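You operate a simulated robot arm through the tools that you are given. There is no shell and no other tool.

You run a simulated robot arm. Do the job below in one go: nothing can be reset, and whatever is moved stays where it is left.

TASK
Turn the can in the tester plus to plus and test it again.
Fine: it tests at a safe 12 V; switch off whenever the clamp moves, and at the end; the can ends clamped; leave the dial.

The check looks at the end state, three seconds after you hand in, the way a careful person would. Anything else that was tipped, shoved, dropped, spilled or broken makes it a failure.

THE ROBOT
A 6-joint arm with a two-finger parallel gripper, fixed in place. Base frame: the origin is at the foot of the arm, x ahead of it, y to its left, z up; the work surface is at about z = 0. Readings come in m, rad, newtons and seconds.
With the tool pointing down near the work surface it reaches from about 0.12 to 0.5 m from the base axis. Its first joint turns from -1.257 to 1.257 rad. Payload 0.65 kg.
Tool frame: the origin (TCP) lies between the finger pads and is the grasp point; the fingertips stand 0.025 m ahead of it; z points along the fingers, y is the line along which they close. The gripper opens to 0.076 m. The fingers are 0.018 m wide and 0.01 m thick; the gripper's body (0.036 by 0.078 m) begins 0.045 m behind the TCP.
Orientation is that of the tool frame in the base frame, as [roll, pitch, yaw] about the fixed x, y, z axes, in that order (R = Rz(yaw) Ry(pitch) Rx(roll)). With the fingers straight down and closing along the base's y, the tool's x points along the base's -x, its y along +y and its z along -z.

THE INTERFACE
- The arm moves only by the tool jog_arm. Its argument "rows" is a list of rows, each an object of numbers (a shift or turn left out is 0, a gripper value left out holds the last): "x", "y", "z": the shift along the base's x, y, z in units of 200 mm (1.0 is 200 mm); "rx", "ry", "rz": the turn, a rotation vector about the base's x, y, z in units of 120 degrees (1.0 is 120 degrees); "fingers": the finger opening in m, from 0 to 0.076. In form: [{"x": .., "y": .., "z": .., "rx": .., "ry": .., "rz": .., "fingers": ..}, ...]. A call has 1 to 20 rows; each row is the pose to reach, as a shift and turn from the pose commanded when the call began. A call with a number of a shift or a turn outside -1 to 1 is refused whole. A row lasts 0.2 s, in which the tool goes at most 0.05 m and 0.15 rad; a call with a longer step from one row to the next is refused whole, and so is a gripper value outside its range. Where a pose cannot be reached the arm comes as near as it can. A force on the tool above 90 N (or 10 N above the force at the start of the call, whichever is more), or a blocked arm, ends the call early, and 0.2 s more pass. Each finger travels about 0.108 m/s and halts on what it meets, pressing with about 30 N; the grip force reading is that of the motor and also rises with nothing between the fingers. The clock runs only during rows and for 0.2 s after the last one: add rows that repeat a pose to give the fingers time. It gives the time, the measured TCP pose, the force on the tool (base axes), the opening and the grip force at its end, in the units of the frame above (readings bear some noise), with the torque about the TCP (base axes, N m) and any sound that the robot's microphone picked up.
- Cameras (640 x 400 px; columns grow to the right, rows downward): "scene" is fixed at [0.0691, 0.2785, 0.4231]; the picture's right is [-0.65, -0.76, 0.00], its down [-0.30, 0.26, -0.92] and it looks along [0.69, -0.60, -0.40] (base axes); focal length 214 px, centre (320, 200). "wrist" rides on the gripper at [0.058, 0.011, -0.081] in the tool frame; the picture's right is [-0.18, 0.98, 0.00], its down [-0.75, -0.14, -0.64] and it looks along [-0.63, -0.12, 0.77] (tool axes); focal length 243 px, centre (320, 200). There is no depth. A picture from a camera that has moved, and an enlarged one, comes with that camera's place and axes in the base frame and with its lens.
- grab_frame(camera): a new picture of that camera. No time passes.
- enlarge(camera, box): a new picture of the part [left, top, right, bottom] of that camera's present view, enlarged. No time passes.
- hand_in(): hands the job in; it is judged then, once.

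Places have to be worked out from the pictures, the camera data and where the tool is seen. Open the gripper and draw the arm clear of the work before you hand the job in, unless the task says otherwise.

The tools are called after ">>>" by a JSON object that holds its "op" and its "data". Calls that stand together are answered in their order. jog_arm: Moves the arm, as the interface text tells. Its arguments: {"type":"object","properties":{"rows":{"type":"array","items":{"type":"object","properties":{"x":{"type":"number"},"y":{"type":"number"},"z":{"type":"number"},"rx":{"type":"number"},"ry":{"type":"number"},"rz":{"type":"number"},"fingers":{"type":"number"}}}}},"required":["rows"]} The other tools are called the same way: grab_frame (camera) takes a picture; enlarge (camera, box) takes an enlarged picture of a part of a camera's view; hand_in () hands the job in.

At the start:

```text
time_s: 0.0
ee_pos: [0.2506, -0.0207, 0.4017]
tool_rot: [3.14, 0.0, -3.14]
ft_force: [-0.4, -0.5, -0.1]
moment: [0.0, -0.01, 0.04]
gripper_width: 0.076
grip_force: 0.1
```

scene: 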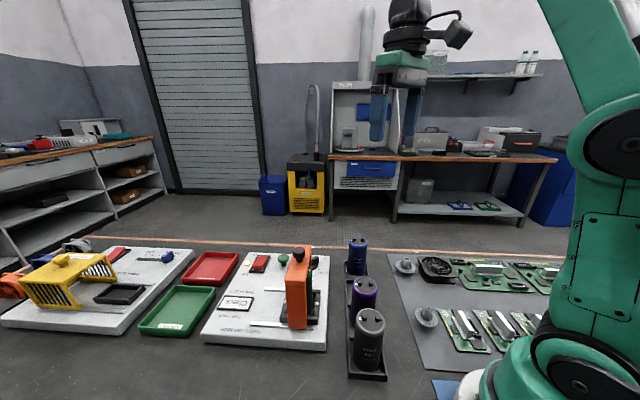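
wrist: 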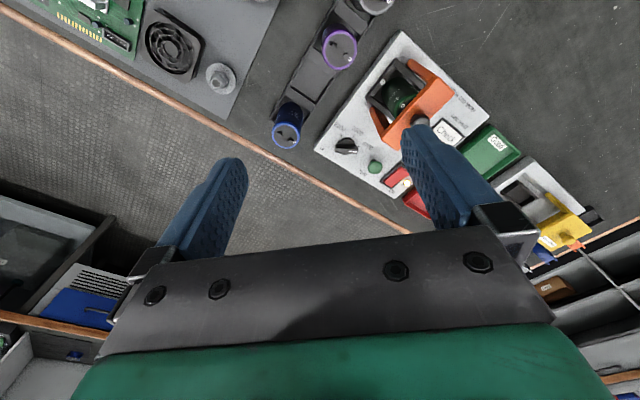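

I'll start by looking closely at the tester and its surroundings in both views.

>>> {"op": "enlarge", "data": {"camera": "scene", "box": [190, 230, 400, 390]}}

>>> {"op": "enlarge", "data": {"camera": "wrist", "box": [300, 20, 500, 200]}}

>>> {"op": "enlarge", "data": {"camera": "scene", "box": [0, 230, 240, 350]}}

```text
2.50 times, centred on (295, 310) of scene
camera zoom: at [0.0691, 0.2785, 0.4231], right [-0.65, -0.76, 0.0], down [-0.3, 0.26, -0.92], along [0.69, -0.6, -0.4], focal length 536 px, centre (382, -75)
```

zoom: 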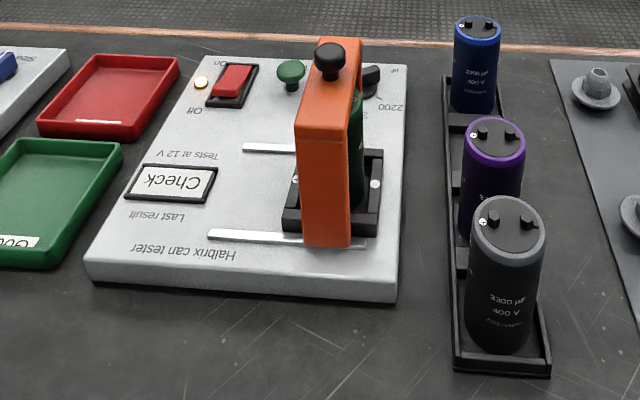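

```text
2.22 times, centred on (400, 110) of wrist
camera zoom: at [0.1917, -0.0109, 0.4824], right [0.18, 0.98, 0.0], down [0.75, -0.14, 0.64], along [0.63, -0.12, -0.77], focal length 539 px, centre (142, 400)
```

zoom: 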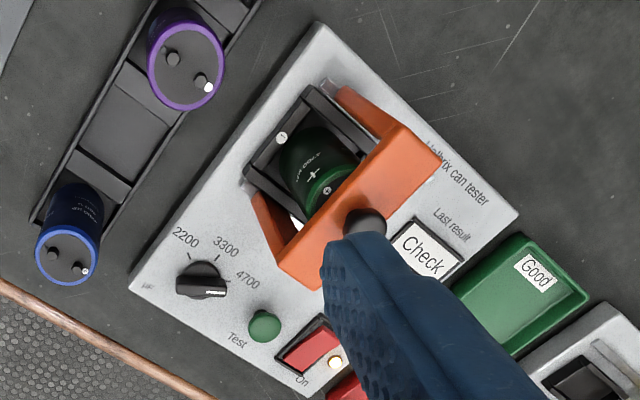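

```text
2.67 times, centred on (120, 290) of scene
camera zoom: at [0.0691, 0.2785, 0.4231], right [-0.65, -0.76, 0.0], down [-0.3, 0.26, -0.92], along [0.69, -0.6, -0.4], focal length 572 px, centre (853, -40)
```

zoom: 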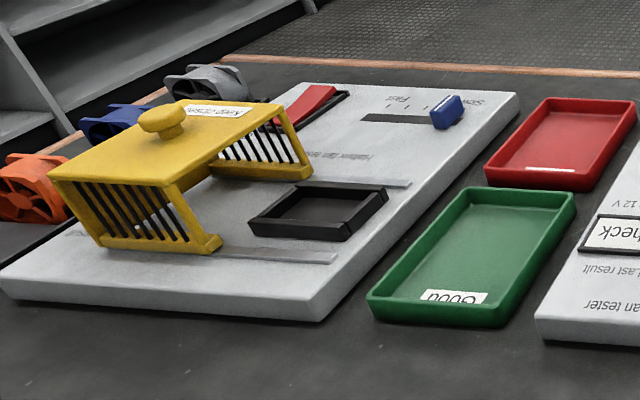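

The tester sits at about (0.42, 0.10), turned roughly 45°. The orange clamp is over a dark-green can and its knob is near (0.34, 0.095, 0.17). I'll move the wrist camera so it looks straight at the nest and can.

>>> {"op": "jog_arm", "data": {"rows": [{"x": -0.1, "y": 0.14, "z": -0.1}, {"x": -0.2, "y": 0.28, "z": -0.2}, {"x": -0.3, "y": 0.42, "z": -0.3}, {"x": -0.4, "y": 0.55, "z": -0.4}, {"x": -0.4, "y": 0.55, "z": -0.4}]}}

>>> {"op": "grab_frame", "data": {"camera": "wrist"}}

>>> {"op": "grab_frame", "data": {"camera": "scene"}}

```text
time_s: 1.2
ee_pos: [0.1682, 0.0883, 0.3174]
tool_rot: [3.141, -0.001, 3.141]
ft_force: [-0.1, 0.6, 0.5]
moment: [-0.01, -0.03, 0.0]
gripper_width: 0.0759
grip_force: 0.2
```

```text
taken
camera wrist: at [0.1107, 0.0995, 0.3997], right [0.18, 0.98, 0.0], down [0.75, -0.14, 0.64], along [0.63, -0.12, -0.77], focal length 243 px, centre (320, 200)
```

wrist: 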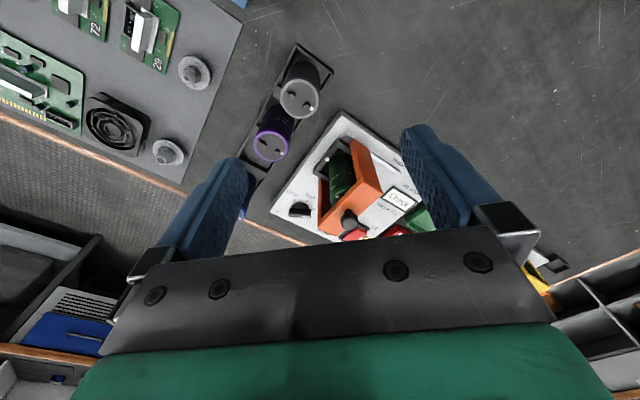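

```text
taken
```

scene: 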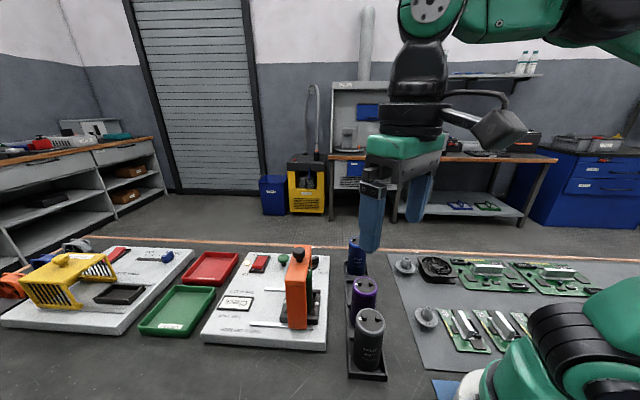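

>>> {"op": "enlarge", "data": {"camera": "wrist", "box": [260, 100, 440, 250]}}

>>> {"op": "enlarge", "data": {"camera": "scene", "box": [230, 235, 340, 345]}}

```text
2.67 times, centred on (350, 175) of wrist
camera zoom: at [0.1107, 0.0995, 0.3997], right [0.18, 0.98, 0.0], down [0.75, -0.14, 0.64], along [0.63, -0.12, -0.77], focal length 647 px, centre (240, 267)
```

zoom: 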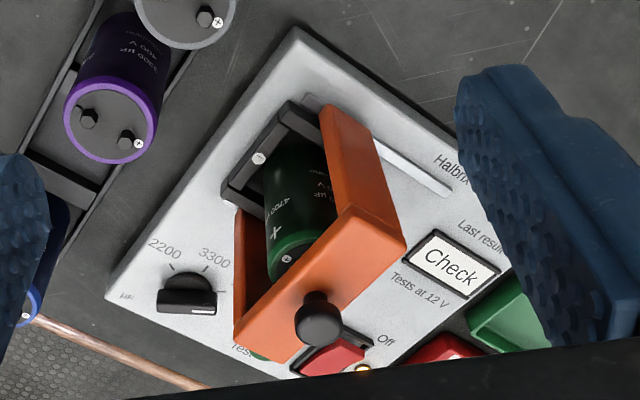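

```text
3.64 times, centred on (285, 290) of scene
camera zoom: at [0.0691, 0.2785, 0.4231], right [-0.65, -0.76, 0.0], down [-0.3, 0.26, -0.92], along [0.69, -0.6, -0.4], focal length 780 px, centre (447, -127)
```

zoom: 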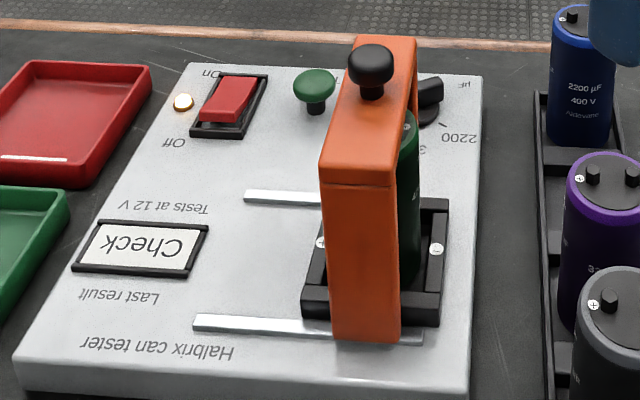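

Zooming in on the polarity discs, the switch with its lamp, and the can's markings.

>>> {"op": "enlarge", "data": {"camera": "scene", "box": [270, 275, 320, 325]}}

>>> {"op": "enlarge", "data": {"camera": "scene", "box": [240, 245, 300, 285]}}

>>> {"op": "enlarge", "data": {"camera": "wrist", "box": [315, 130, 375, 190]}}

>>> {"op": "enlarge", "data": {"camera": "wrist", "box": [320, 190, 400, 245]}}

```text
8.00 times, centred on (295, 300) of scene
camera zoom: at [0.0691, 0.2785, 0.4231], right [-0.65, -0.76, 0.0], down [-0.3, 0.26, -0.92], along [0.69, -0.6, -0.4], focal length 1716 px, centre (520, -600)
```

zoom: 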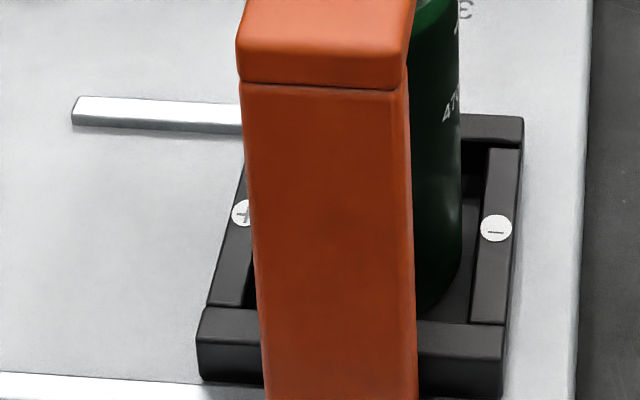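

```text
10.00 times, centred on (270, 265) of scene
camera zoom: at [0.0691, 0.2785, 0.4231], right [-0.65, -0.76, 0.0], down [-0.3, 0.26, -0.92], along [0.69, -0.6, -0.4], focal length 2145 px, centre (820, -450)
```

zoom: 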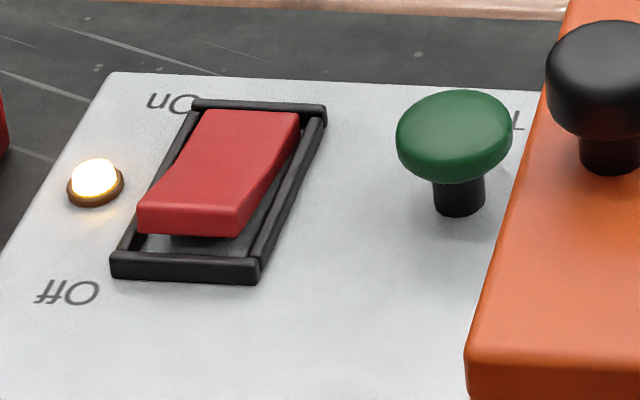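

```text
6.67 times, centred on (345, 160) of wrist
camera zoom: at [0.1107, 0.0995, 0.3997], right [0.18, 0.98, 0.0], down [0.75, -0.14, 0.64], along [0.63, -0.12, -0.77], focal length 1618 px, centre (153, 467)
```

zoom: 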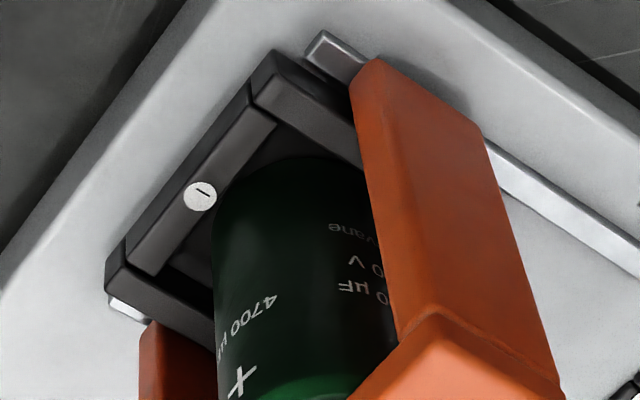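

```text
7.27 times, centred on (360, 218) of wrist
camera zoom: at [0.1107, 0.0995, 0.3997], right [0.18, 0.98, 0.0], down [0.75, -0.14, 0.64], along [0.63, -0.12, -0.77], focal length 1764 px, centre (29, 73)
```

zoom: 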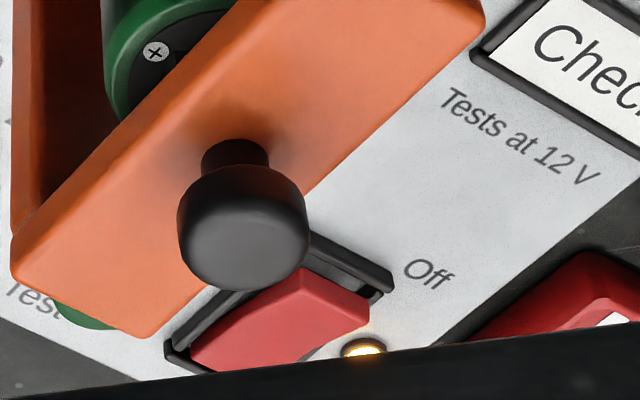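

The lamp is lit and the rocker is down on its "On" side, so the tester is live. The can's plus faces the nest's minus disc. By triangulation the knob is at about (0.339, 0.096, 0.176), the nest centre at (0.340, 0.096) and the rails run along (0.707, 0.707). The switch must go off first, so I'm moving above it for a closer look.

>>> {"op": "jog_arm", "data": {"rows": [{"x": 0.2, "y": -0.05, "z": -0.04}, {"x": 0.4, "y": -0.1, "z": -0.1}, {"x": 0.6, "y": -0.15, "z": -0.16}, {"x": 0.8, "y": -0.2, "z": -0.22}, {"x": 1.0, "y": -0.25, "z": -0.3}, {"x": 1.0, "y": -0.25, "z": -0.3}]}}

>>> {"op": "grab_frame", "data": {"camera": "wrist"}}

>>> {"op": "grab_frame", "data": {"camera": "scene"}}

```text
time_s: 2.6
ee_pos: [0.3712, 0.0388, 0.2581]
tool_rot: [3.141, 0.0, 3.141]
ft_force: [0.4, -0.2, 0.8]
moment: [0.01, 0.02, 0.02]
gripper_width: 0.0758
grip_force: 0.0
```

```text
taken
camera wrist: at [0.3123, 0.0495, 0.3396], right [0.18, 0.98, 0.0], down [0.75, -0.14, 0.64], along [0.63, -0.12, -0.77], focal length 243 px, centre (320, 200)
```

wrist: 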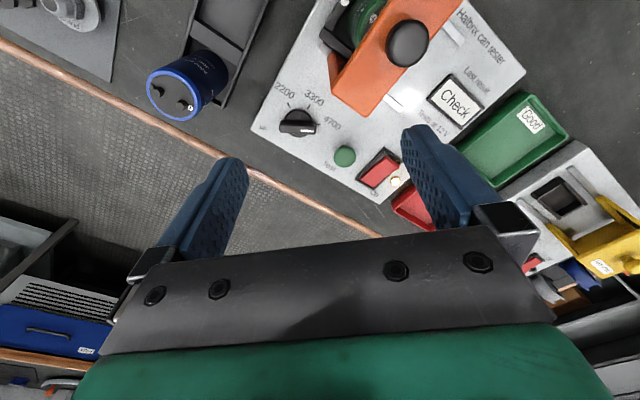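

```text
taken
```

scene: 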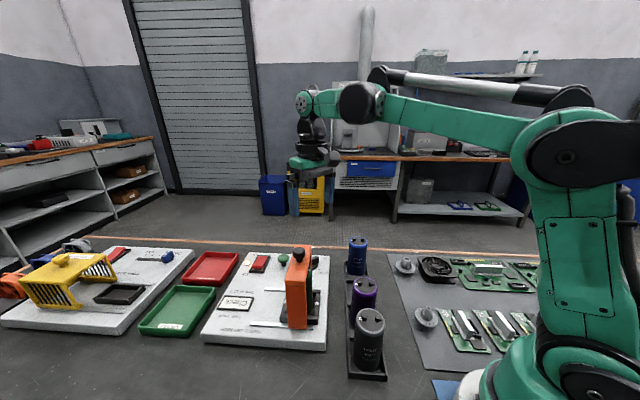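

>>> {"op": "enlarge", "data": {"camera": "wrist", "box": [330, 120, 420, 200]}}

>>> {"op": "enlarge", "data": {"camera": "wrist", "box": [260, 0, 500, 150]}}

```text
5.00 times, centred on (375, 160) of wrist
camera zoom: at [0.3123, 0.0495, 0.3396], right [0.18, 0.98, 0.0], down [0.75, -0.14, 0.64], along [0.63, -0.12, -0.77], focal length 1213 px, centre (45, 400)
```

zoom: 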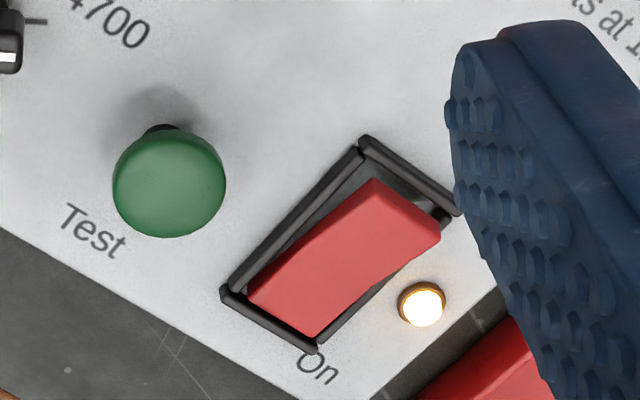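

```text
2.67 times, centred on (380, 75) of wrist
camera zoom: at [0.3123, 0.0495, 0.3396], right [0.18, 0.98, 0.0], down [0.75, -0.14, 0.64], along [0.63, -0.12, -0.77], focal length 647 px, centre (160, 533)
```

zoom: 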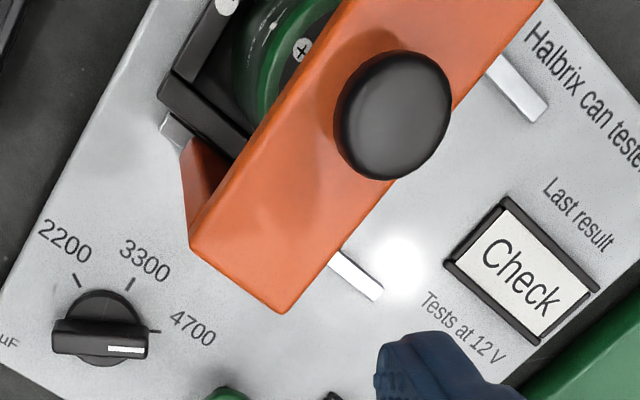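

Triangulated positions: the rocker's raised "Off" end is at about (0.503, 0.116, 0.049), its "On" end at about (0.543, 0.081), and the Test button cap at about (0.479, 0.052, 0.054). The dial reads 4700, which matches the can. I'll close the fingers, tilt the tool about 20° outward for reach, and hover above the Off end.

>>> {"op": "jog_arm", "data": {"rows": [{"x": 0.15, "y": 0.08, "z": -0.05, "rx": 0.006, "ry": -0.027, "fingers": 0.0}, {"x": 0.32, "y": 0.17, "z": -0.12, "rx": 0.0143, "ry": -0.065, "fingers": 0.0}, {"x": 0.49, "y": 0.26, "z": -0.22, "rx": 0.0215, "ry": -0.098, "fingers": 0.0}, {"x": 0.62, "y": 0.32, "z": -0.36, "rx": 0.0286, "ry": -0.13, "fingers": 0.0}, {"x": 0.69, "y": 0.3575, "z": -0.52, "rx": 0.0358, "ry": -0.1628, "fingers": 0.0}, {"x": 0.69, "y": 0.3575, "z": -0.65, "rx": 0.0358, "ry": -0.1628, "fingers": 0.0}, {"x": 0.69, "y": 0.3575, "z": -0.65, "rx": 0.0358, "ry": -0.1628, "fingers": 0.0}]}}

>>> {"op": "grab_frame", "data": {"camera": "wrist"}}

>>> {"op": "grab_frame", "data": {"camera": "scene"}}

```text
time_s: 4.2
ee_pos: [0.5095, 0.1087, 0.1308]
tool_rot: [3.063, 0.342, 3.127]
ft_force: [-0.5, 1.0, 0.4]
moment: [-0.01, 0.02, 0.02]
gripper_width: 0.0001
grip_force: 23.8
```

```text
taken
camera wrist: at [0.4275, 0.1157, 0.1882], right [0.16, 0.98, 0.13], down [0.5, -0.2, 0.85], along [0.85, -0.07, -0.52], focal length 243 px, centre (320, 200)
```

wrist: 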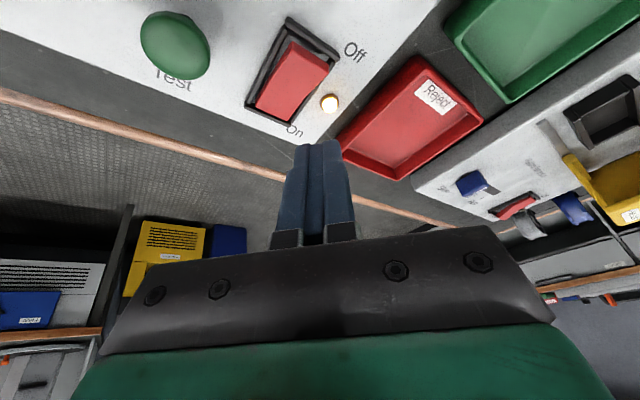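

```text
taken
```

scene: 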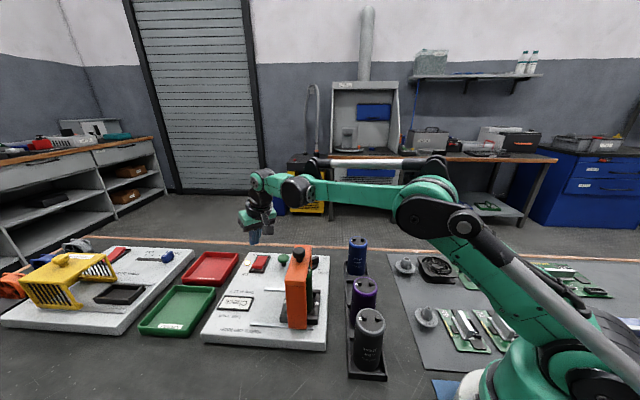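

The tool is hovering above the switch. Before going lower I want to check the clearance between the forearm and the clamp knob in the scene view.

>>> {"op": "enlarge", "data": {"camera": "scene", "box": [220, 130, 480, 290]}}

>>> {"op": "enlarge", "data": {"camera": "wrist", "box": [230, 0, 380, 160]}}

```text
2.46 times, centred on (350, 210) of scene
camera zoom: at [0.0691, 0.2785, 0.4231], right [-0.65, -0.76, 0.0], down [-0.3, 0.26, -0.92], along [0.69, -0.6, -0.4], focal length 528 px, centre (246, 175)
```

zoom: 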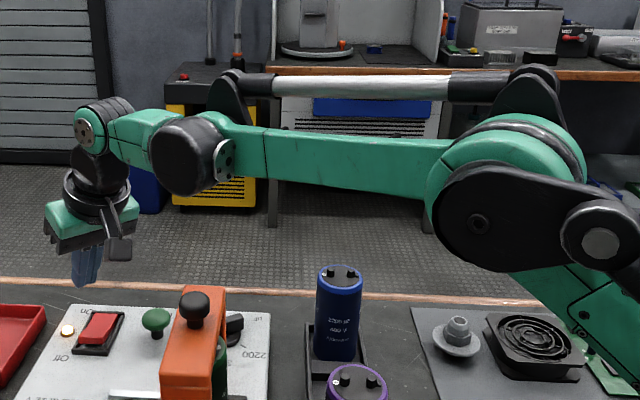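

```text
2.50 times, centred on (305, 80) of wrist
camera zoom: at [0.4275, 0.1157, 0.1882], right [0.16, 0.98, 0.13], down [0.5, -0.2, 0.85], along [0.85, -0.07, -0.52], focal length 606 px, centre (358, 500)
```

zoom: 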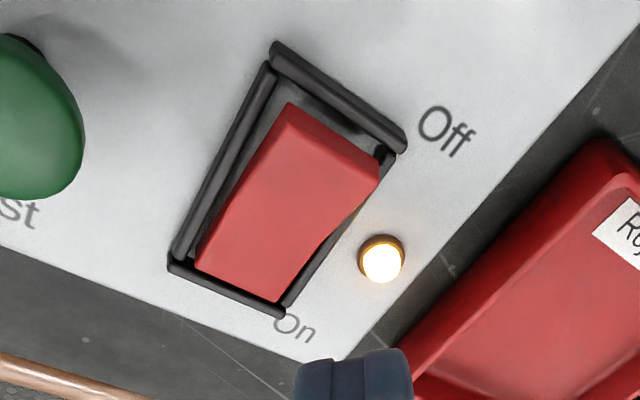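

Forearm-to-knob clearance looks adequate, at roughly 2–3 cm even at full press depth. The raised Off edge recomputes to about (0.501, 0.117, 0.049) from this view, so I'm shifting 2 mm toward it and descending partway before checking again.

>>> {"op": "jog_arm", "data": {"rows": [{"x": -0.01, "y": 0.01, "z": -0.08}, {"x": -0.01, "y": 0.01, "z": -0.16}, {"x": -0.01, "y": 0.01, "z": -0.22}, {"x": -0.01, "y": 0.01, "z": -0.22}]}}

>>> {"op": "enlarge", "data": {"camera": "wrist", "box": [220, 0, 420, 160]}}

>>> {"op": "enlarge", "data": {"camera": "scene", "box": [220, 150, 380, 290]}}

```text
time_s: 5.2
ee_pos: [0.5065, 0.1117, 0.089]
tool_rot: [3.063, 0.34, 3.127]
ft_force: [0.1, -0.3, -0.2]
moment: [-0.01, -0.03, 0.02]
gripper_width: 0.0
grip_force: 24.3
```

```text
2.50 times, centred on (320, 80) of wrist
camera zoom: at [0.4243, 0.1175, 0.1441], right [0.16, 0.98, 0.13], down [0.5, -0.2, 0.85], along [0.85, -0.07, -0.52], focal length 606 px, centre (320, 500)
```

zoom: 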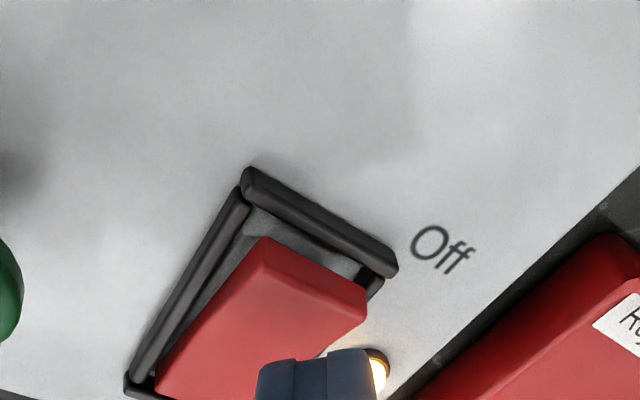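

```text
2.86 times, centred on (300, 220) of scene
camera zoom: at [0.0691, 0.2785, 0.4231], right [-0.65, -0.76, 0.0], down [-0.3, 0.26, -0.92], along [0.69, -0.6, -0.4], focal length 613 px, centre (377, 143)
```

zoom: 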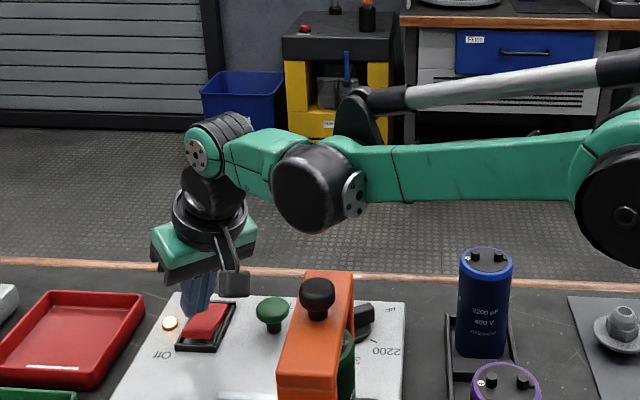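

Going lower this way would leave the dark forearm motor only about 1 cm above the clamp knob. I'll raise and re-orient instead: yaw about 60° with a 25° sideways tilt, which carries the forearm past the knob on its right-hand side.

>>> {"op": "jog_arm", "data": {"rows": [{"z": 0.2}, {"z": 0.28, "rx": -0.001, "ry": -0.0074, "rz": 0.0615}, {"z": 0.28, "rx": -0.0019, "ry": -0.0148, "rz": 0.1229}, {"z": 0.28, "rx": -0.0029, "ry": -0.0222, "rz": 0.1844}, {"z": 0.28, "rx": -0.0039, "ry": -0.0297, "rz": 0.2458}, {"z": 0.28, "rx": -0.0048, "ry": -0.0371, "rz": 0.3073}, {"z": 0.28, "rx": -0.0058, "ry": -0.0445, "rz": 0.3687}, {"z": 0.28, "rx": -0.0067, "ry": -0.0519, "rz": 0.4302}, {"z": 0.28, "rx": -0.0077, "ry": -0.0593, "rz": 0.4916}, {"z": 0.28, "rx": -0.0077, "ry": -0.0593, "rz": 0.4916}]}}

>>> {"op": "grab_frame", "data": {"camera": "wrist"}}

>>> {"op": "enlarge", "data": {"camera": "scene", "box": [200, 130, 400, 290]}}

```text
time_s: 7.4
ee_pos: [0.5072, 0.1121, 0.1427]
tool_rot: [-3.141, 0.436, -2.092]
ft_force: [-0.6, 0.0, 0.5]
moment: [0.04, -0.01, 0.05]
gripper_width: 0.0
grip_force: 24.0
```

```text
taken
camera wrist: at [0.4532, 0.0425, 0.1922], right [-0.77, 0.63, 0.08], down [0.33, 0.28, 0.9], along [0.55, 0.72, -0.43], focal length 243 px, centre (320, 200)
```

wrist: 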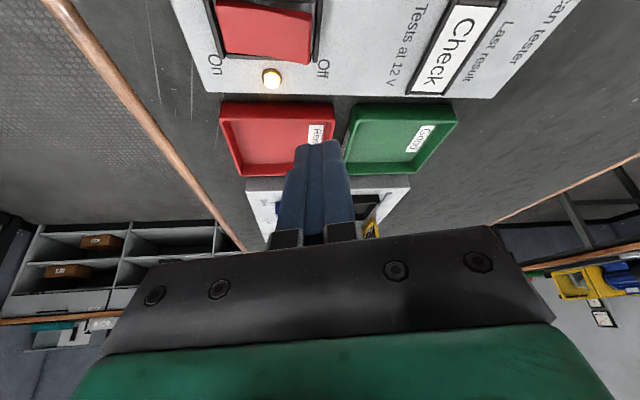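

```text
2.50 times, centred on (300, 210) of scene
camera zoom: at [0.0691, 0.2785, 0.4231], right [-0.65, -0.76, 0.0], down [-0.3, 0.26, -0.92], along [0.69, -0.6, -0.4], focal length 536 px, centre (370, 175)
```

zoom: 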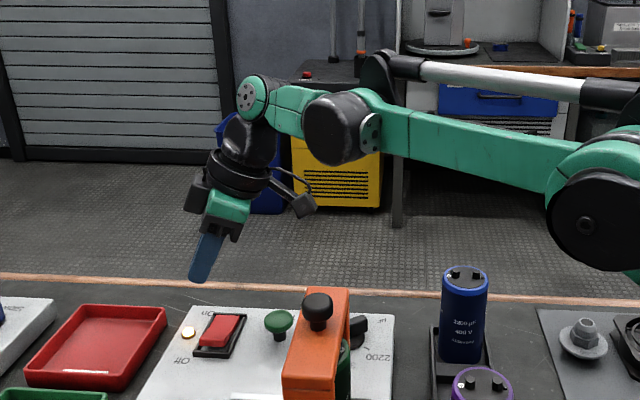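

The forearm motor now sits behind the knob with a larger gap, and the fingertips point at the Off end. I'm descending to just above the rocker.

>>> {"op": "jog_arm", "data": {"rows": [{"z": -0.1}, {"z": -0.2}, {"z": -0.29}, {"z": -0.29}]}}

>>> {"op": "enlarge", "data": {"camera": "wrist", "box": [220, 0, 420, 160]}}

>>> {"op": "enlarge", "data": {"camera": "scene", "box": [220, 150, 360, 290]}}

```text
time_s: 8.4
ee_pos: [0.5062, 0.1119, 0.0847]
tool_rot: [-3.141, 0.439, -2.095]
ft_force: [-0.2, -0.2, -0.2]
moment: [0.02, -0.03, 0.01]
gripper_width: 0.0
grip_force: 22.9
```

```text
2.50 times, centred on (320, 80) of wrist
camera zoom: at [0.4532, 0.0418, 0.1334], right [-0.77, 0.64, 0.08], down [0.33, 0.28, 0.9], along [0.55, 0.72, -0.43], focal length 606 px, centre (320, 500)
```

zoom: 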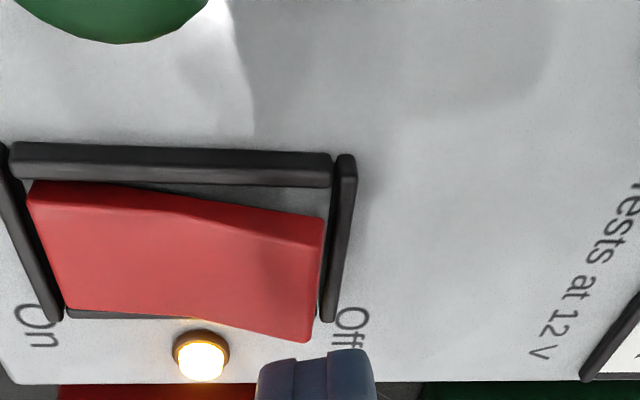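

```text
2.86 times, centred on (290, 220) of scene
camera zoom: at [0.0691, 0.2785, 0.4231], right [-0.65, -0.76, 0.0], down [-0.3, 0.26, -0.92], along [0.69, -0.6, -0.4], focal length 613 px, centre (406, 143)
```

zoom: 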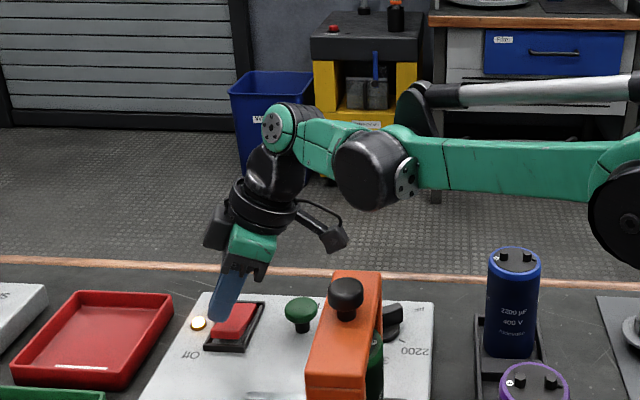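

Comparing views puts the raised Off edge slightly lower and further in, at about (0.505, 0.117, 0.041). I'm shifting about 8 mm inward along the rocker and easing down close to contact.

>>> {"op": "jog_arm", "data": {"rows": [{"x": 0.03, "y": -0.025, "z": 0.0}, {"x": 0.03, "y": -0.025, "z": -0.04}, {"x": 0.03, "y": -0.025, "z": -0.065}, {"x": 0.03, "y": -0.025, "z": -0.065}]}}

>>> {"op": "enlarge", "data": {"camera": "wrist", "box": [220, 0, 420, 160]}}

>>> {"op": "enlarge", "data": {"camera": "scene", "box": [235, 235, 305, 285]}}

```text
time_s: 9.4
ee_pos: [0.5109, 0.1053, 0.0719]
tool_rot: [-3.141, 0.436, -2.094]
ft_force: [-0.1, -0.6, 0.2]
moment: [0.0, 0.02, -0.01]
gripper_width: 0.0001
grip_force: 23.4
```

```text
2.50 times, centred on (320, 80) of wrist
camera zoom: at [0.4584, 0.0367, 0.1209], right [-0.77, 0.64, 0.08], down [0.33, 0.28, 0.9], along [0.55, 0.72, -0.43], focal length 606 px, centre (320, 500)
```

zoom: 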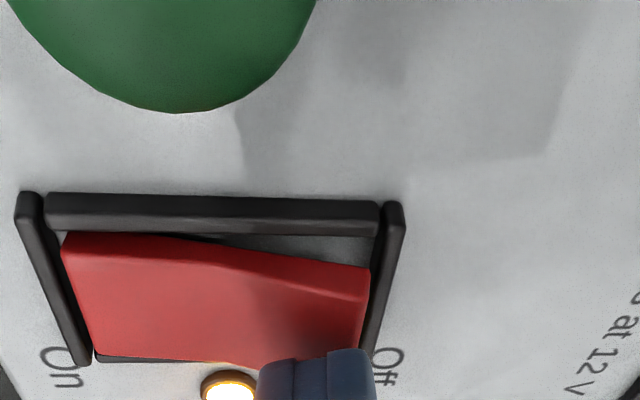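

```text
8.00 times, centred on (270, 260) of scene
camera zoom: at [0.0691, 0.2785, 0.4231], right [-0.65, -0.76, 0.0], down [-0.3, 0.26, -0.92], along [0.69, -0.6, -0.4], focal length 1716 px, centre (720, -280)
```

zoom: 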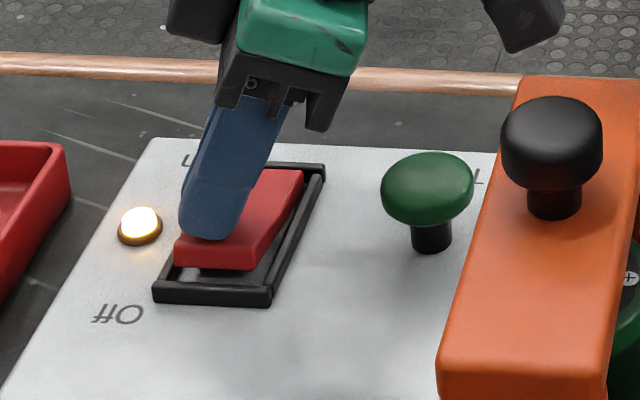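

The fingertip is centred on the Off end of the rocker. I'm pressing down in small steps.

>>> {"op": "jog_arm", "data": {"rows": [{"z": -0.015}, {"z": -0.03}, {"z": -0.04}, {"z": -0.05}]}}

>>> {"op": "enlarge", "data": {"camera": "scene", "box": [235, 235, 305, 285]}}

>>> {"op": "enlarge", "data": {"camera": "wrist", "box": [220, 0, 420, 160]}}

```text
time_s: 10.4
ee_pos: [0.512, 0.1072, 0.0644]
tool_rot: [3.138, 0.438, -2.095]
ft_force: [-22.4, -2.9, 44.1]
moment: [-0.14, 0.1, -0.03]
gripper_width: 0.0
grip_force: 23.4
heard: click
```

```text
8.00 times, centred on (270, 260) of scene
camera zoom: at [0.0689, 0.2785, 0.4232], right [-0.65, -0.76, 0.0], down [-0.3, 0.26, -0.92], along [0.69, -0.6, -0.4], focal length 1716 px, centre (720, -280)
```

zoom: 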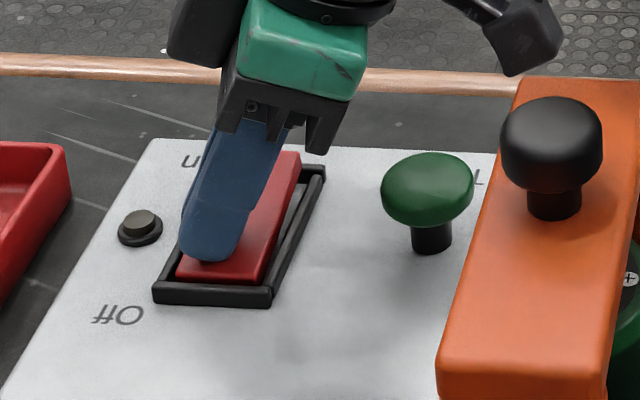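

```text
2.50 times, centred on (320, 80) of wrist
camera zoom: at [0.4589, 0.0374, 0.1125], right [-0.77, 0.64, 0.08], down [0.33, 0.28, 0.9], along [0.55, 0.72, -0.43], focal length 606 px, centre (320, 500)
```

zoom: 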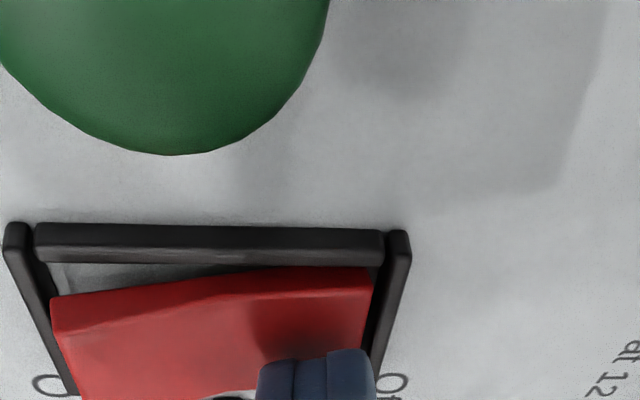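

The switch clicked, the lamp went out and the rocker is now down on the Off side. I'm raising, setting the tool upright with the fingers closing along the rail direction, and moving above the clamp knob.

>>> {"op": "jog_arm", "data": {"rows": [{"z": 0.22, "fingers": 0.0}, {"z": 0.44}, {"z": 0.64, "rx": -0.0202, "ry": -0.0027, "rz": 0.0559}, {"x": -0.1, "y": -0.006, "z": 0.75, "rx": -0.0403, "ry": -0.0053, "rz": 0.1117}, {"x": -0.25, "y": -0.016, "z": 0.85, "rx": -0.0605, "ry": -0.008, "rz": 0.1676}, {"x": -0.4, "y": -0.027, "z": 0.95, "rx": -0.0807, "ry": -0.0106, "rz": 0.2235}, {"x": -0.55, "y": -0.037, "z": 0.9865, "rx": -0.1008, "ry": -0.0133, "rz": 0.2793}, {"x": -0.7, "y": -0.048, "z": 0.9865, "rx": -0.121, "ry": -0.0159, "rz": 0.3352}, {"x": -0.8, "y": -0.054, "z": 0.9865, "rx": -0.1412, "ry": -0.0186, "rz": 0.391}, {"x": -0.868, "y": -0.059, "z": 0.9865, "rx": -0.1613, "ry": -0.0212, "rz": 0.4469}, {"x": -0.868, "y": -0.059, "z": 0.9865, "rx": -0.1815, "ry": -0.0239, "rz": 0.5028}, {"x": -0.868, "y": -0.059, "z": 0.9865, "rx": -0.2017, "ry": -0.0265, "rz": 0.5586, "fingers": 0.05}, {"x": -0.868, "y": -0.059, "z": 0.9865, "rx": -0.2218, "ry": -0.0292, "rz": 0.6145, "fingers": 0.05}, {"x": -0.868, "y": -0.059, "z": 0.9865, "rx": -0.2218, "ry": -0.0292, "rz": 0.6145, "fingers": 0.05}]}}

>>> {"op": "grab_frame", "data": {"camera": "wrist"}}

>>> {"op": "grab_frame", "data": {"camera": "scene"}}

```text
time_s: 13.4
ee_pos: [0.3381, 0.0941, 0.259]
tool_rot: [-3.14, 0.0, -0.785]
ft_force: [0.3, -1.2, 0.9]
moment: [0.02, -0.02, 0.01]
gripper_width: 0.0501
grip_force: 0.1
out of reach, approached as far as the arm can: row 3, 4
```

```text
taken
camera wrist: at [0.3723, 0.0458, 0.3404], right [-0.82, -0.57, 0.0], down [-0.43, 0.63, 0.64], along [-0.36, 0.53, -0.77], focal length 243 px, centre (320, 200)
```

wrist: 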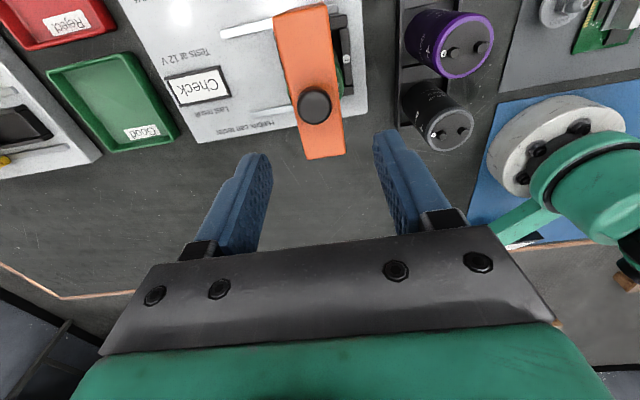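

```text
taken
```

scene: 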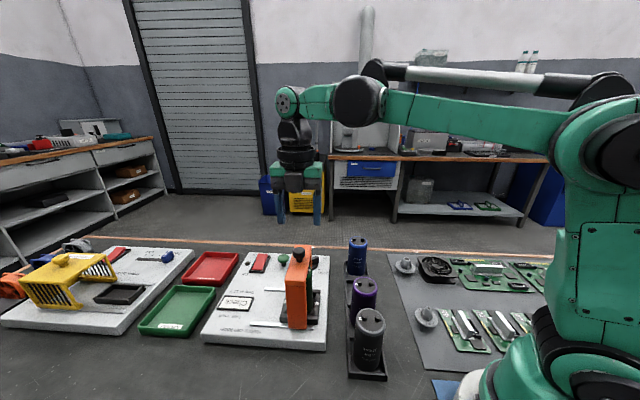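

The upright pose with 45° yaw was reached. I'm checking the knob and rail alignment from above.

>>> {"op": "enlarge", "data": {"camera": "wrist", "box": [170, 0, 410, 170]}}

```text
2.35 times, centred on (290, 85) of wrist
camera zoom: at [0.3723, 0.0458, 0.3404], right [-0.82, -0.57, 0.0], down [-0.43, 0.63, 0.64], along [-0.36, 0.53, -0.77], focal length 571 px, centre (391, 471)
```

zoom: 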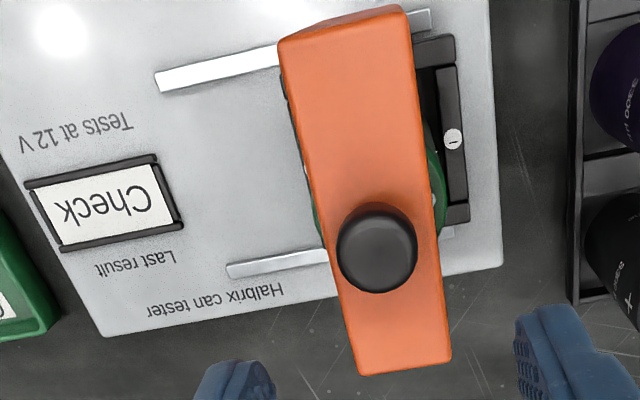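

The knob refines to about (0.342, 0.095, 0.173), the beam top to about z = 0.156, and the rail direction to about 44.3°. I'm lowering the open fingers around the knob with the tips just above the beam.

>>> {"op": "jog_arm", "data": {"rows": [{"x": 0.0145, "y": 0.003, "z": -0.1}, {"x": 0.0145, "y": 0.003, "z": -0.2}, {"x": 0.0145, "y": 0.003, "z": -0.28}, {"x": 0.0145, "y": 0.003, "z": -0.35}, {"x": 0.0145, "y": 0.003, "z": -0.35}]}}

>>> {"op": "grab_frame", "data": {"camera": "wrist"}}

>>> {"op": "enlarge", "data": {"camera": "scene", "box": [260, 220, 340, 280]}}

```text
time_s: 14.6
ee_pos: [0.3421, 0.0953, 0.1897]
tool_rot: [3.142, 0.001, -0.786]
ft_force: [-0.2, 0.1, 0.1]
moment: [-0.01, -0.01, -0.05]
gripper_width: 0.0499
grip_force: 0.1
```

```text
taken
camera wrist: at [0.3759, 0.0468, 0.2702], right [-0.83, -0.56, 0.0], down [-0.43, 0.63, 0.64], along [-0.36, 0.53, -0.77], focal length 243 px, centre (320, 200)
```

wrist: 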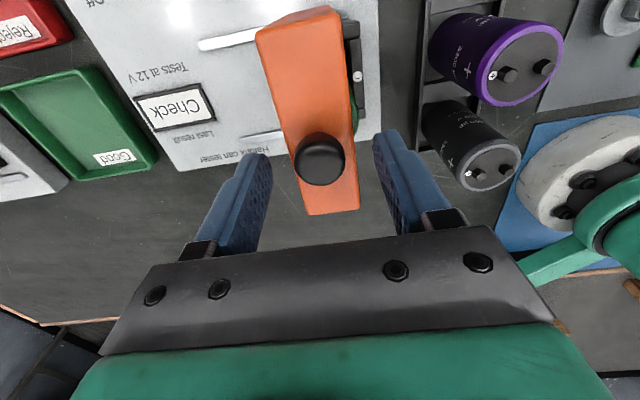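

```text
6.67 times, centred on (300, 250) of scene
camera zoom: at [0.0691, 0.2785, 0.4231], right [-0.65, -0.76, 0.0], down [-0.3, 0.26, -0.92], along [0.69, -0.6, -0.4], focal length 1430 px, centre (453, -133)
```

zoom: 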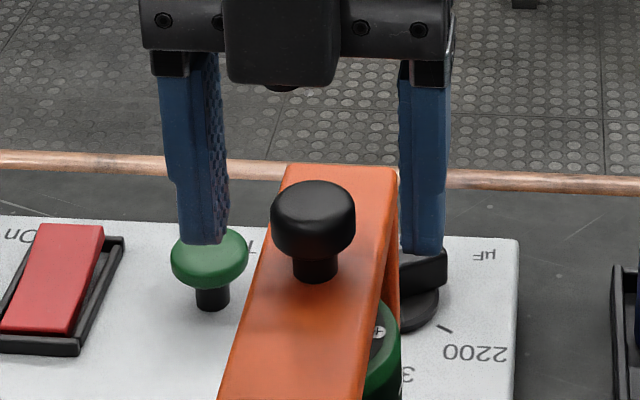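

The knob is centred between the fingers. I'm lowering 3 mm and closing on it.

>>> {"op": "jog_arm", "data": {"rows": [{"z": -0.015}, {"z": -0.015, "fingers": 0.0}, {"z": -0.015, "fingers": 0.0}, {"z": -0.015, "fingers": 0.0}]}}

>>> {"op": "enlarge", "data": {"camera": "scene", "box": [260, 220, 340, 280]}}

```text
time_s: 15.6
ee_pos: [0.3424, 0.0961, 0.186]
tool_rot: [-3.141, -0.001, -0.785]
ft_force: [5.6, 3.8, -0.5]
moment: [0.09, 0.01, -0.01]
gripper_width: 0.0234
grip_force: 39.9
```

```text
6.67 times, centred on (300, 250) of scene
camera zoom: at [0.0691, 0.2785, 0.4231], right [-0.65, -0.76, 0.0], down [-0.3, 0.26, -0.92], along [0.69, -0.6, -0.4], focal length 1430 px, centre (453, -133)
```

zoom: 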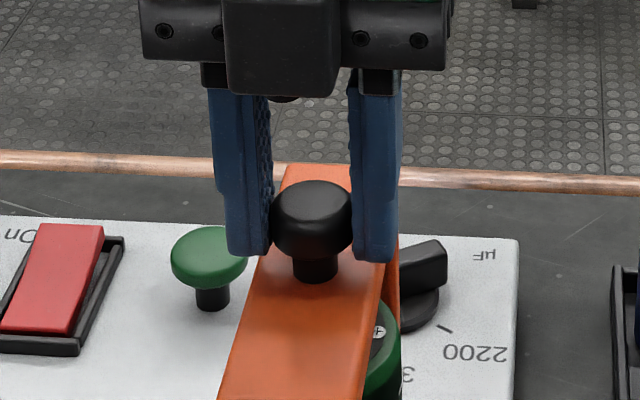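

I have a firm grip on the knob at 23 mm width. I'm sliding the clamp open along the rails, beginning with 40 mm while watching the force.

>>> {"op": "jog_arm", "data": {"rows": [{"x": 0.018, "y": 0.0175, "fingers": 0.0}, {"x": 0.0358, "y": 0.035}, {"x": 0.0715, "y": 0.0699}, {"x": 0.1073, "y": 0.1049}, {"x": 0.143, "y": 0.1398}]}}

>>> {"op": "grab_frame", "data": {"camera": "scene"}}

```text
time_s: 16.8
ee_pos: [0.3696, 0.1234, 0.1859]
tool_rot: [-3.141, 0.0, -0.786]
ft_force: [-2.2, 1.0, 1.0]
moment: [0.89, 0.76, 0.06]
gripper_width: 0.0235
grip_force: 39.2
```

```text
taken
```

scene: 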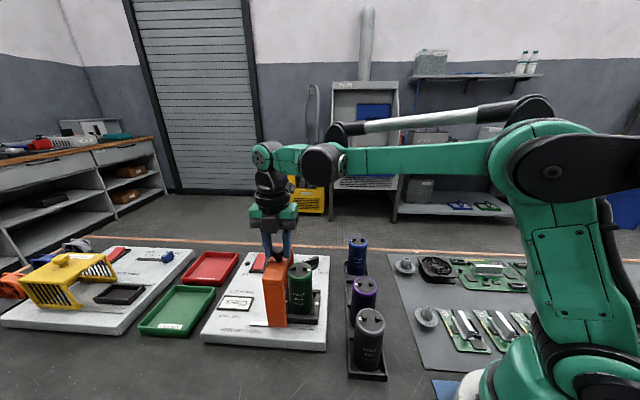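

The clamp is sliding smoothly with low force and has moved about 39 mm. I'll continue to about 74 mm.

>>> {"op": "jog_arm", "data": {"rows": [{"x": 0.0358, "y": 0.035}, {"x": 0.0715, "y": 0.0699}, {"x": 0.1, "y": 0.0978}, {"x": 0.122, "y": 0.119}, {"x": 0.122, "y": 0.119}]}}

>>> {"op": "grab_frame", "data": {"camera": "wrist"}}

>>> {"op": "enlarge", "data": {"camera": "scene", "box": [200, 220, 340, 350]}}

```text
time_s: 18.0
ee_pos: [0.3916, 0.1435, 0.1869]
tool_rot: [3.119, 0.007, -0.789]
ft_force: [-64.4, -56.8, -12.4]
moment: [-0.44, 0.76, -0.03]
gripper_width: 0.0277
grip_force: 42.0
```

```text
taken
camera wrist: at [0.4267, 0.0956, 0.2686], right [-0.83, -0.56, 0.02], down [-0.42, 0.64, 0.64], along [-0.38, 0.52, -0.77], focal length 243 px, centre (320, 200)
```

wrist: 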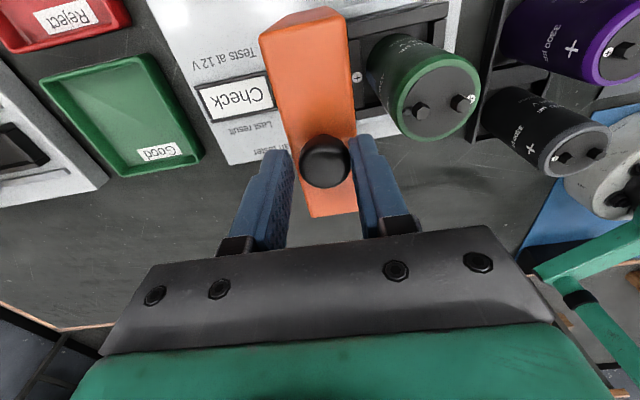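

```text
3.08 times, centred on (270, 285) of scene
camera zoom: at [0.0691, 0.2784, 0.4231], right [-0.65, -0.76, 0.0], down [-0.3, 0.26, -0.92], along [0.69, -0.6, -0.4], focal length 660 px, centre (474, -62)
```

zoom: 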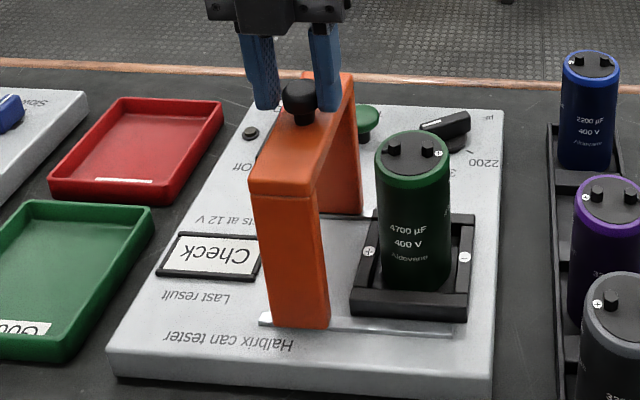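

The clamp has reached its open stop after about 68 mm and the can is fully exposed. I'm relieving the push, then releasing the knob and lifting clear.

>>> {"op": "jog_arm", "data": {"rows": [{"x": -0.01, "y": -0.01, "fingers": 0.0}, {"x": -0.019, "y": -0.0185}, {"x": -0.019, "y": -0.0185}]}}

```text
time_s: 18.8
ee_pos: [0.389, 0.1427, 0.188]
tool_rot: [3.133, 0.0, -0.788]
ft_force: [-26.2, -39.0, 31.8]
moment: [-0.66, 0.46, 0.1]
gripper_width: 0.024
grip_force: 39.8
```

>>> {"op": "jog_arm", "data": {"rows": [{"x": -0.01, "y": -0.0125, "z": 0.005, "fingers": 0.0}, {"x": -0.01, "y": -0.0125, "z": 0.005}]}}

```text
time_s: 19.4
ee_pos: [0.3897, 0.1418, 0.1866]
tool_rot: [-3.138, -0.003, -0.786]
ft_force: [8.6, -12.1, -8.6]
moment: [-0.75, -0.56, 0.01]
gripper_width: 0.0235
grip_force: 39.8
```

The forces have dropped to around 10 N. I'm opening the fingers and lifting straight up.

>>> {"op": "jog_arm", "data": {"rows": [{"fingers": 0.05}, {"fingers": 0.05}, {"z": 0.1, "fingers": 0.05}, {"z": 0.2}, {"z": 0.35}, {"z": 0.45}, {"z": 0.45}]}}

>>> {"op": "grab_frame", "data": {"camera": "wrist"}}

>>> {"op": "enlarge", "data": {"camera": "scene", "box": [200, 220, 340, 350]}}

```text
time_s: 21.0
ee_pos: [0.3889, 0.1404, 0.277]
tool_rot: [-3.142, -0.001, -0.786]
ft_force: [-0.1, 0.5, 0.6]
moment: [0.02, 0.01, 0.03]
gripper_width: 0.0498
grip_force: 0.0
```

```text
taken
camera wrist: at [0.4232, 0.092, 0.3584], right [-0.83, -0.56, 0.0], down [-0.43, 0.63, 0.64], along [-0.36, 0.53, -0.77], focal length 243 px, centre (320, 200)
```

wrist: 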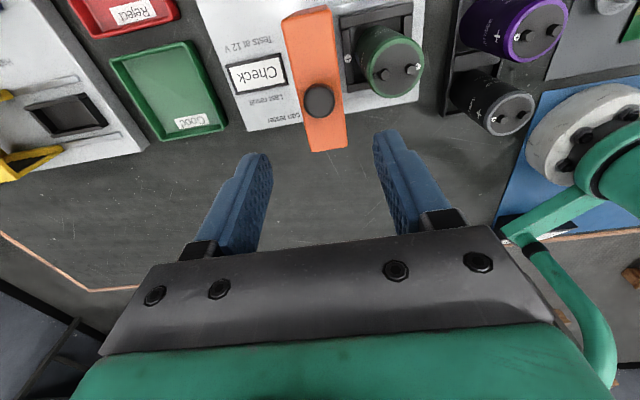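

```text
3.08 times, centred on (270, 285) of scene
camera zoom: at [0.0691, 0.2785, 0.4231], right [-0.65, -0.76, 0.0], down [-0.3, 0.26, -0.92], along [0.69, -0.6, -0.4], focal length 660 px, centre (474, -62)
```

zoom: 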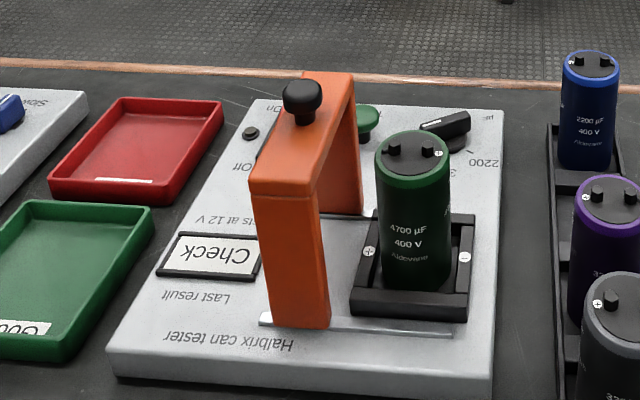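

The clamp is open and undisturbed. I'm zooming in on the can from both cameras to locate it precisely.

>>> {"op": "enlarge", "data": {"camera": "wrist", "box": [330, 0, 440, 110]}}

>>> {"op": "enlarge", "data": {"camera": "scene", "box": [265, 255, 315, 325]}}

```text
3.64 times, centred on (385, 55) of wrist
camera zoom: at [0.4232, 0.092, 0.3584], right [-0.83, -0.56, 0.0], down [-0.43, 0.63, 0.64], along [-0.36, 0.53, -0.77], focal length 882 px, centre (84, 727)
```

zoom: 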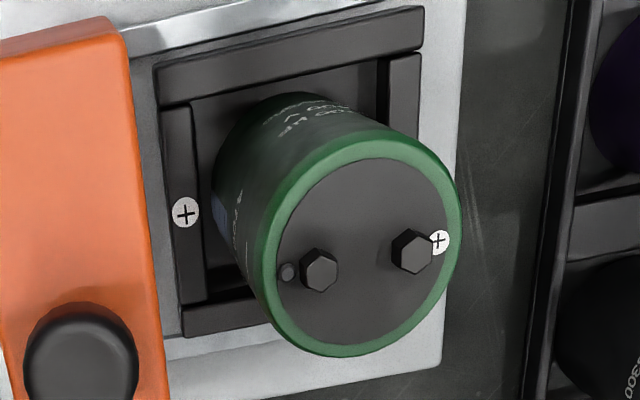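

```text
5.71 times, centred on (290, 290) of scene
camera zoom: at [0.0691, 0.2785, 0.4231], right [-0.65, -0.76, 0.0], down [-0.3, 0.26, -0.92], along [0.69, -0.6, -0.4], focal length 1226 px, centre (491, -314)
```

zoom: 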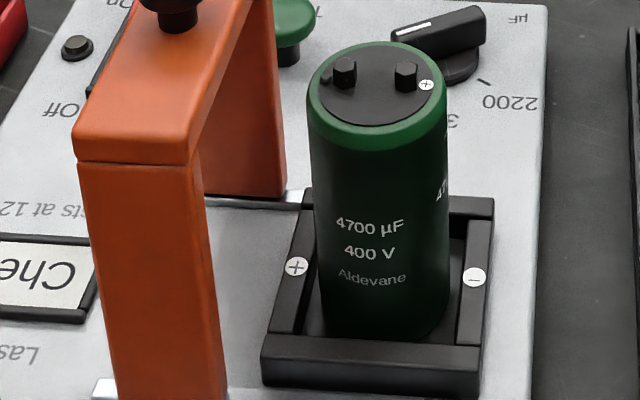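

The can's top centre is at about (0.343, 0.094, 0.132), it is 48 mm wide, and the nest leaves about 3 mm of play each side. The opened clamp's face is about 50 mm from the can's axis. I'm moving above the can with a 62 mm opening.

>>> {"op": "jog_arm", "data": {"rows": [{"x": -0.12, "y": -0.116, "z": 0.0, "fingers": 0.062}, {"x": -0.2375, "y": -0.2325, "z": 0.0, "fingers": 0.062}, {"x": -0.2375, "y": -0.2325, "z": -0.15, "fingers": 0.062}, {"x": -0.2375, "y": -0.2325, "z": -0.3, "fingers": 0.062}, {"x": -0.2375, "y": -0.2325, "z": -0.4, "fingers": 0.062}, {"x": -0.2375, "y": -0.2325, "z": -0.4, "fingers": 0.062}]}}

>>> {"op": "grab_frame", "data": {"camera": "wrist"}}

>>> {"op": "enlarge", "data": {"camera": "scene", "box": [240, 200, 350, 310]}}

```text
time_s: 22.4
ee_pos: [0.3417, 0.0943, 0.197]
tool_rot: [-3.141, 0.002, -0.784]
ft_force: [-0.3, -0.1, -0.8]
moment: [0.02, 0.0, 0.0]
gripper_width: 0.0623
grip_force: 0.0
```

```text
taken
camera wrist: at [0.3751, 0.0455, 0.2789], right [-0.83, -0.56, 0.0], down [-0.43, 0.63, 0.64], along [-0.36, 0.53, -0.77], focal length 243 px, centre (320, 200)
```

wrist: 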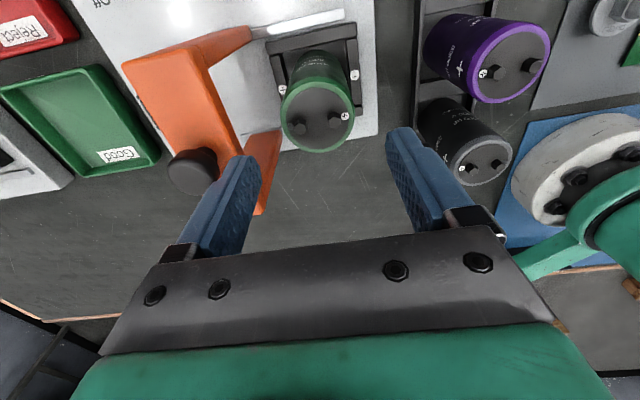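

```text
3.64 times, centred on (295, 255) of scene
camera zoom: at [0.0691, 0.2785, 0.4231], right [-0.65, -0.76, 0.0], down [-0.3, 0.26, -0.92], along [0.69, -0.6, -0.4], focal length 780 px, centre (411, 0)
```

zoom: 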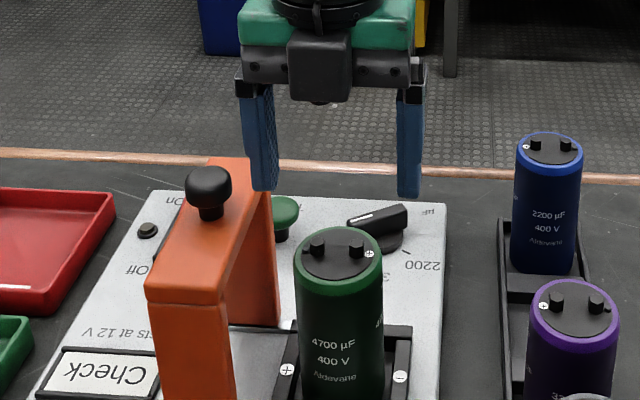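

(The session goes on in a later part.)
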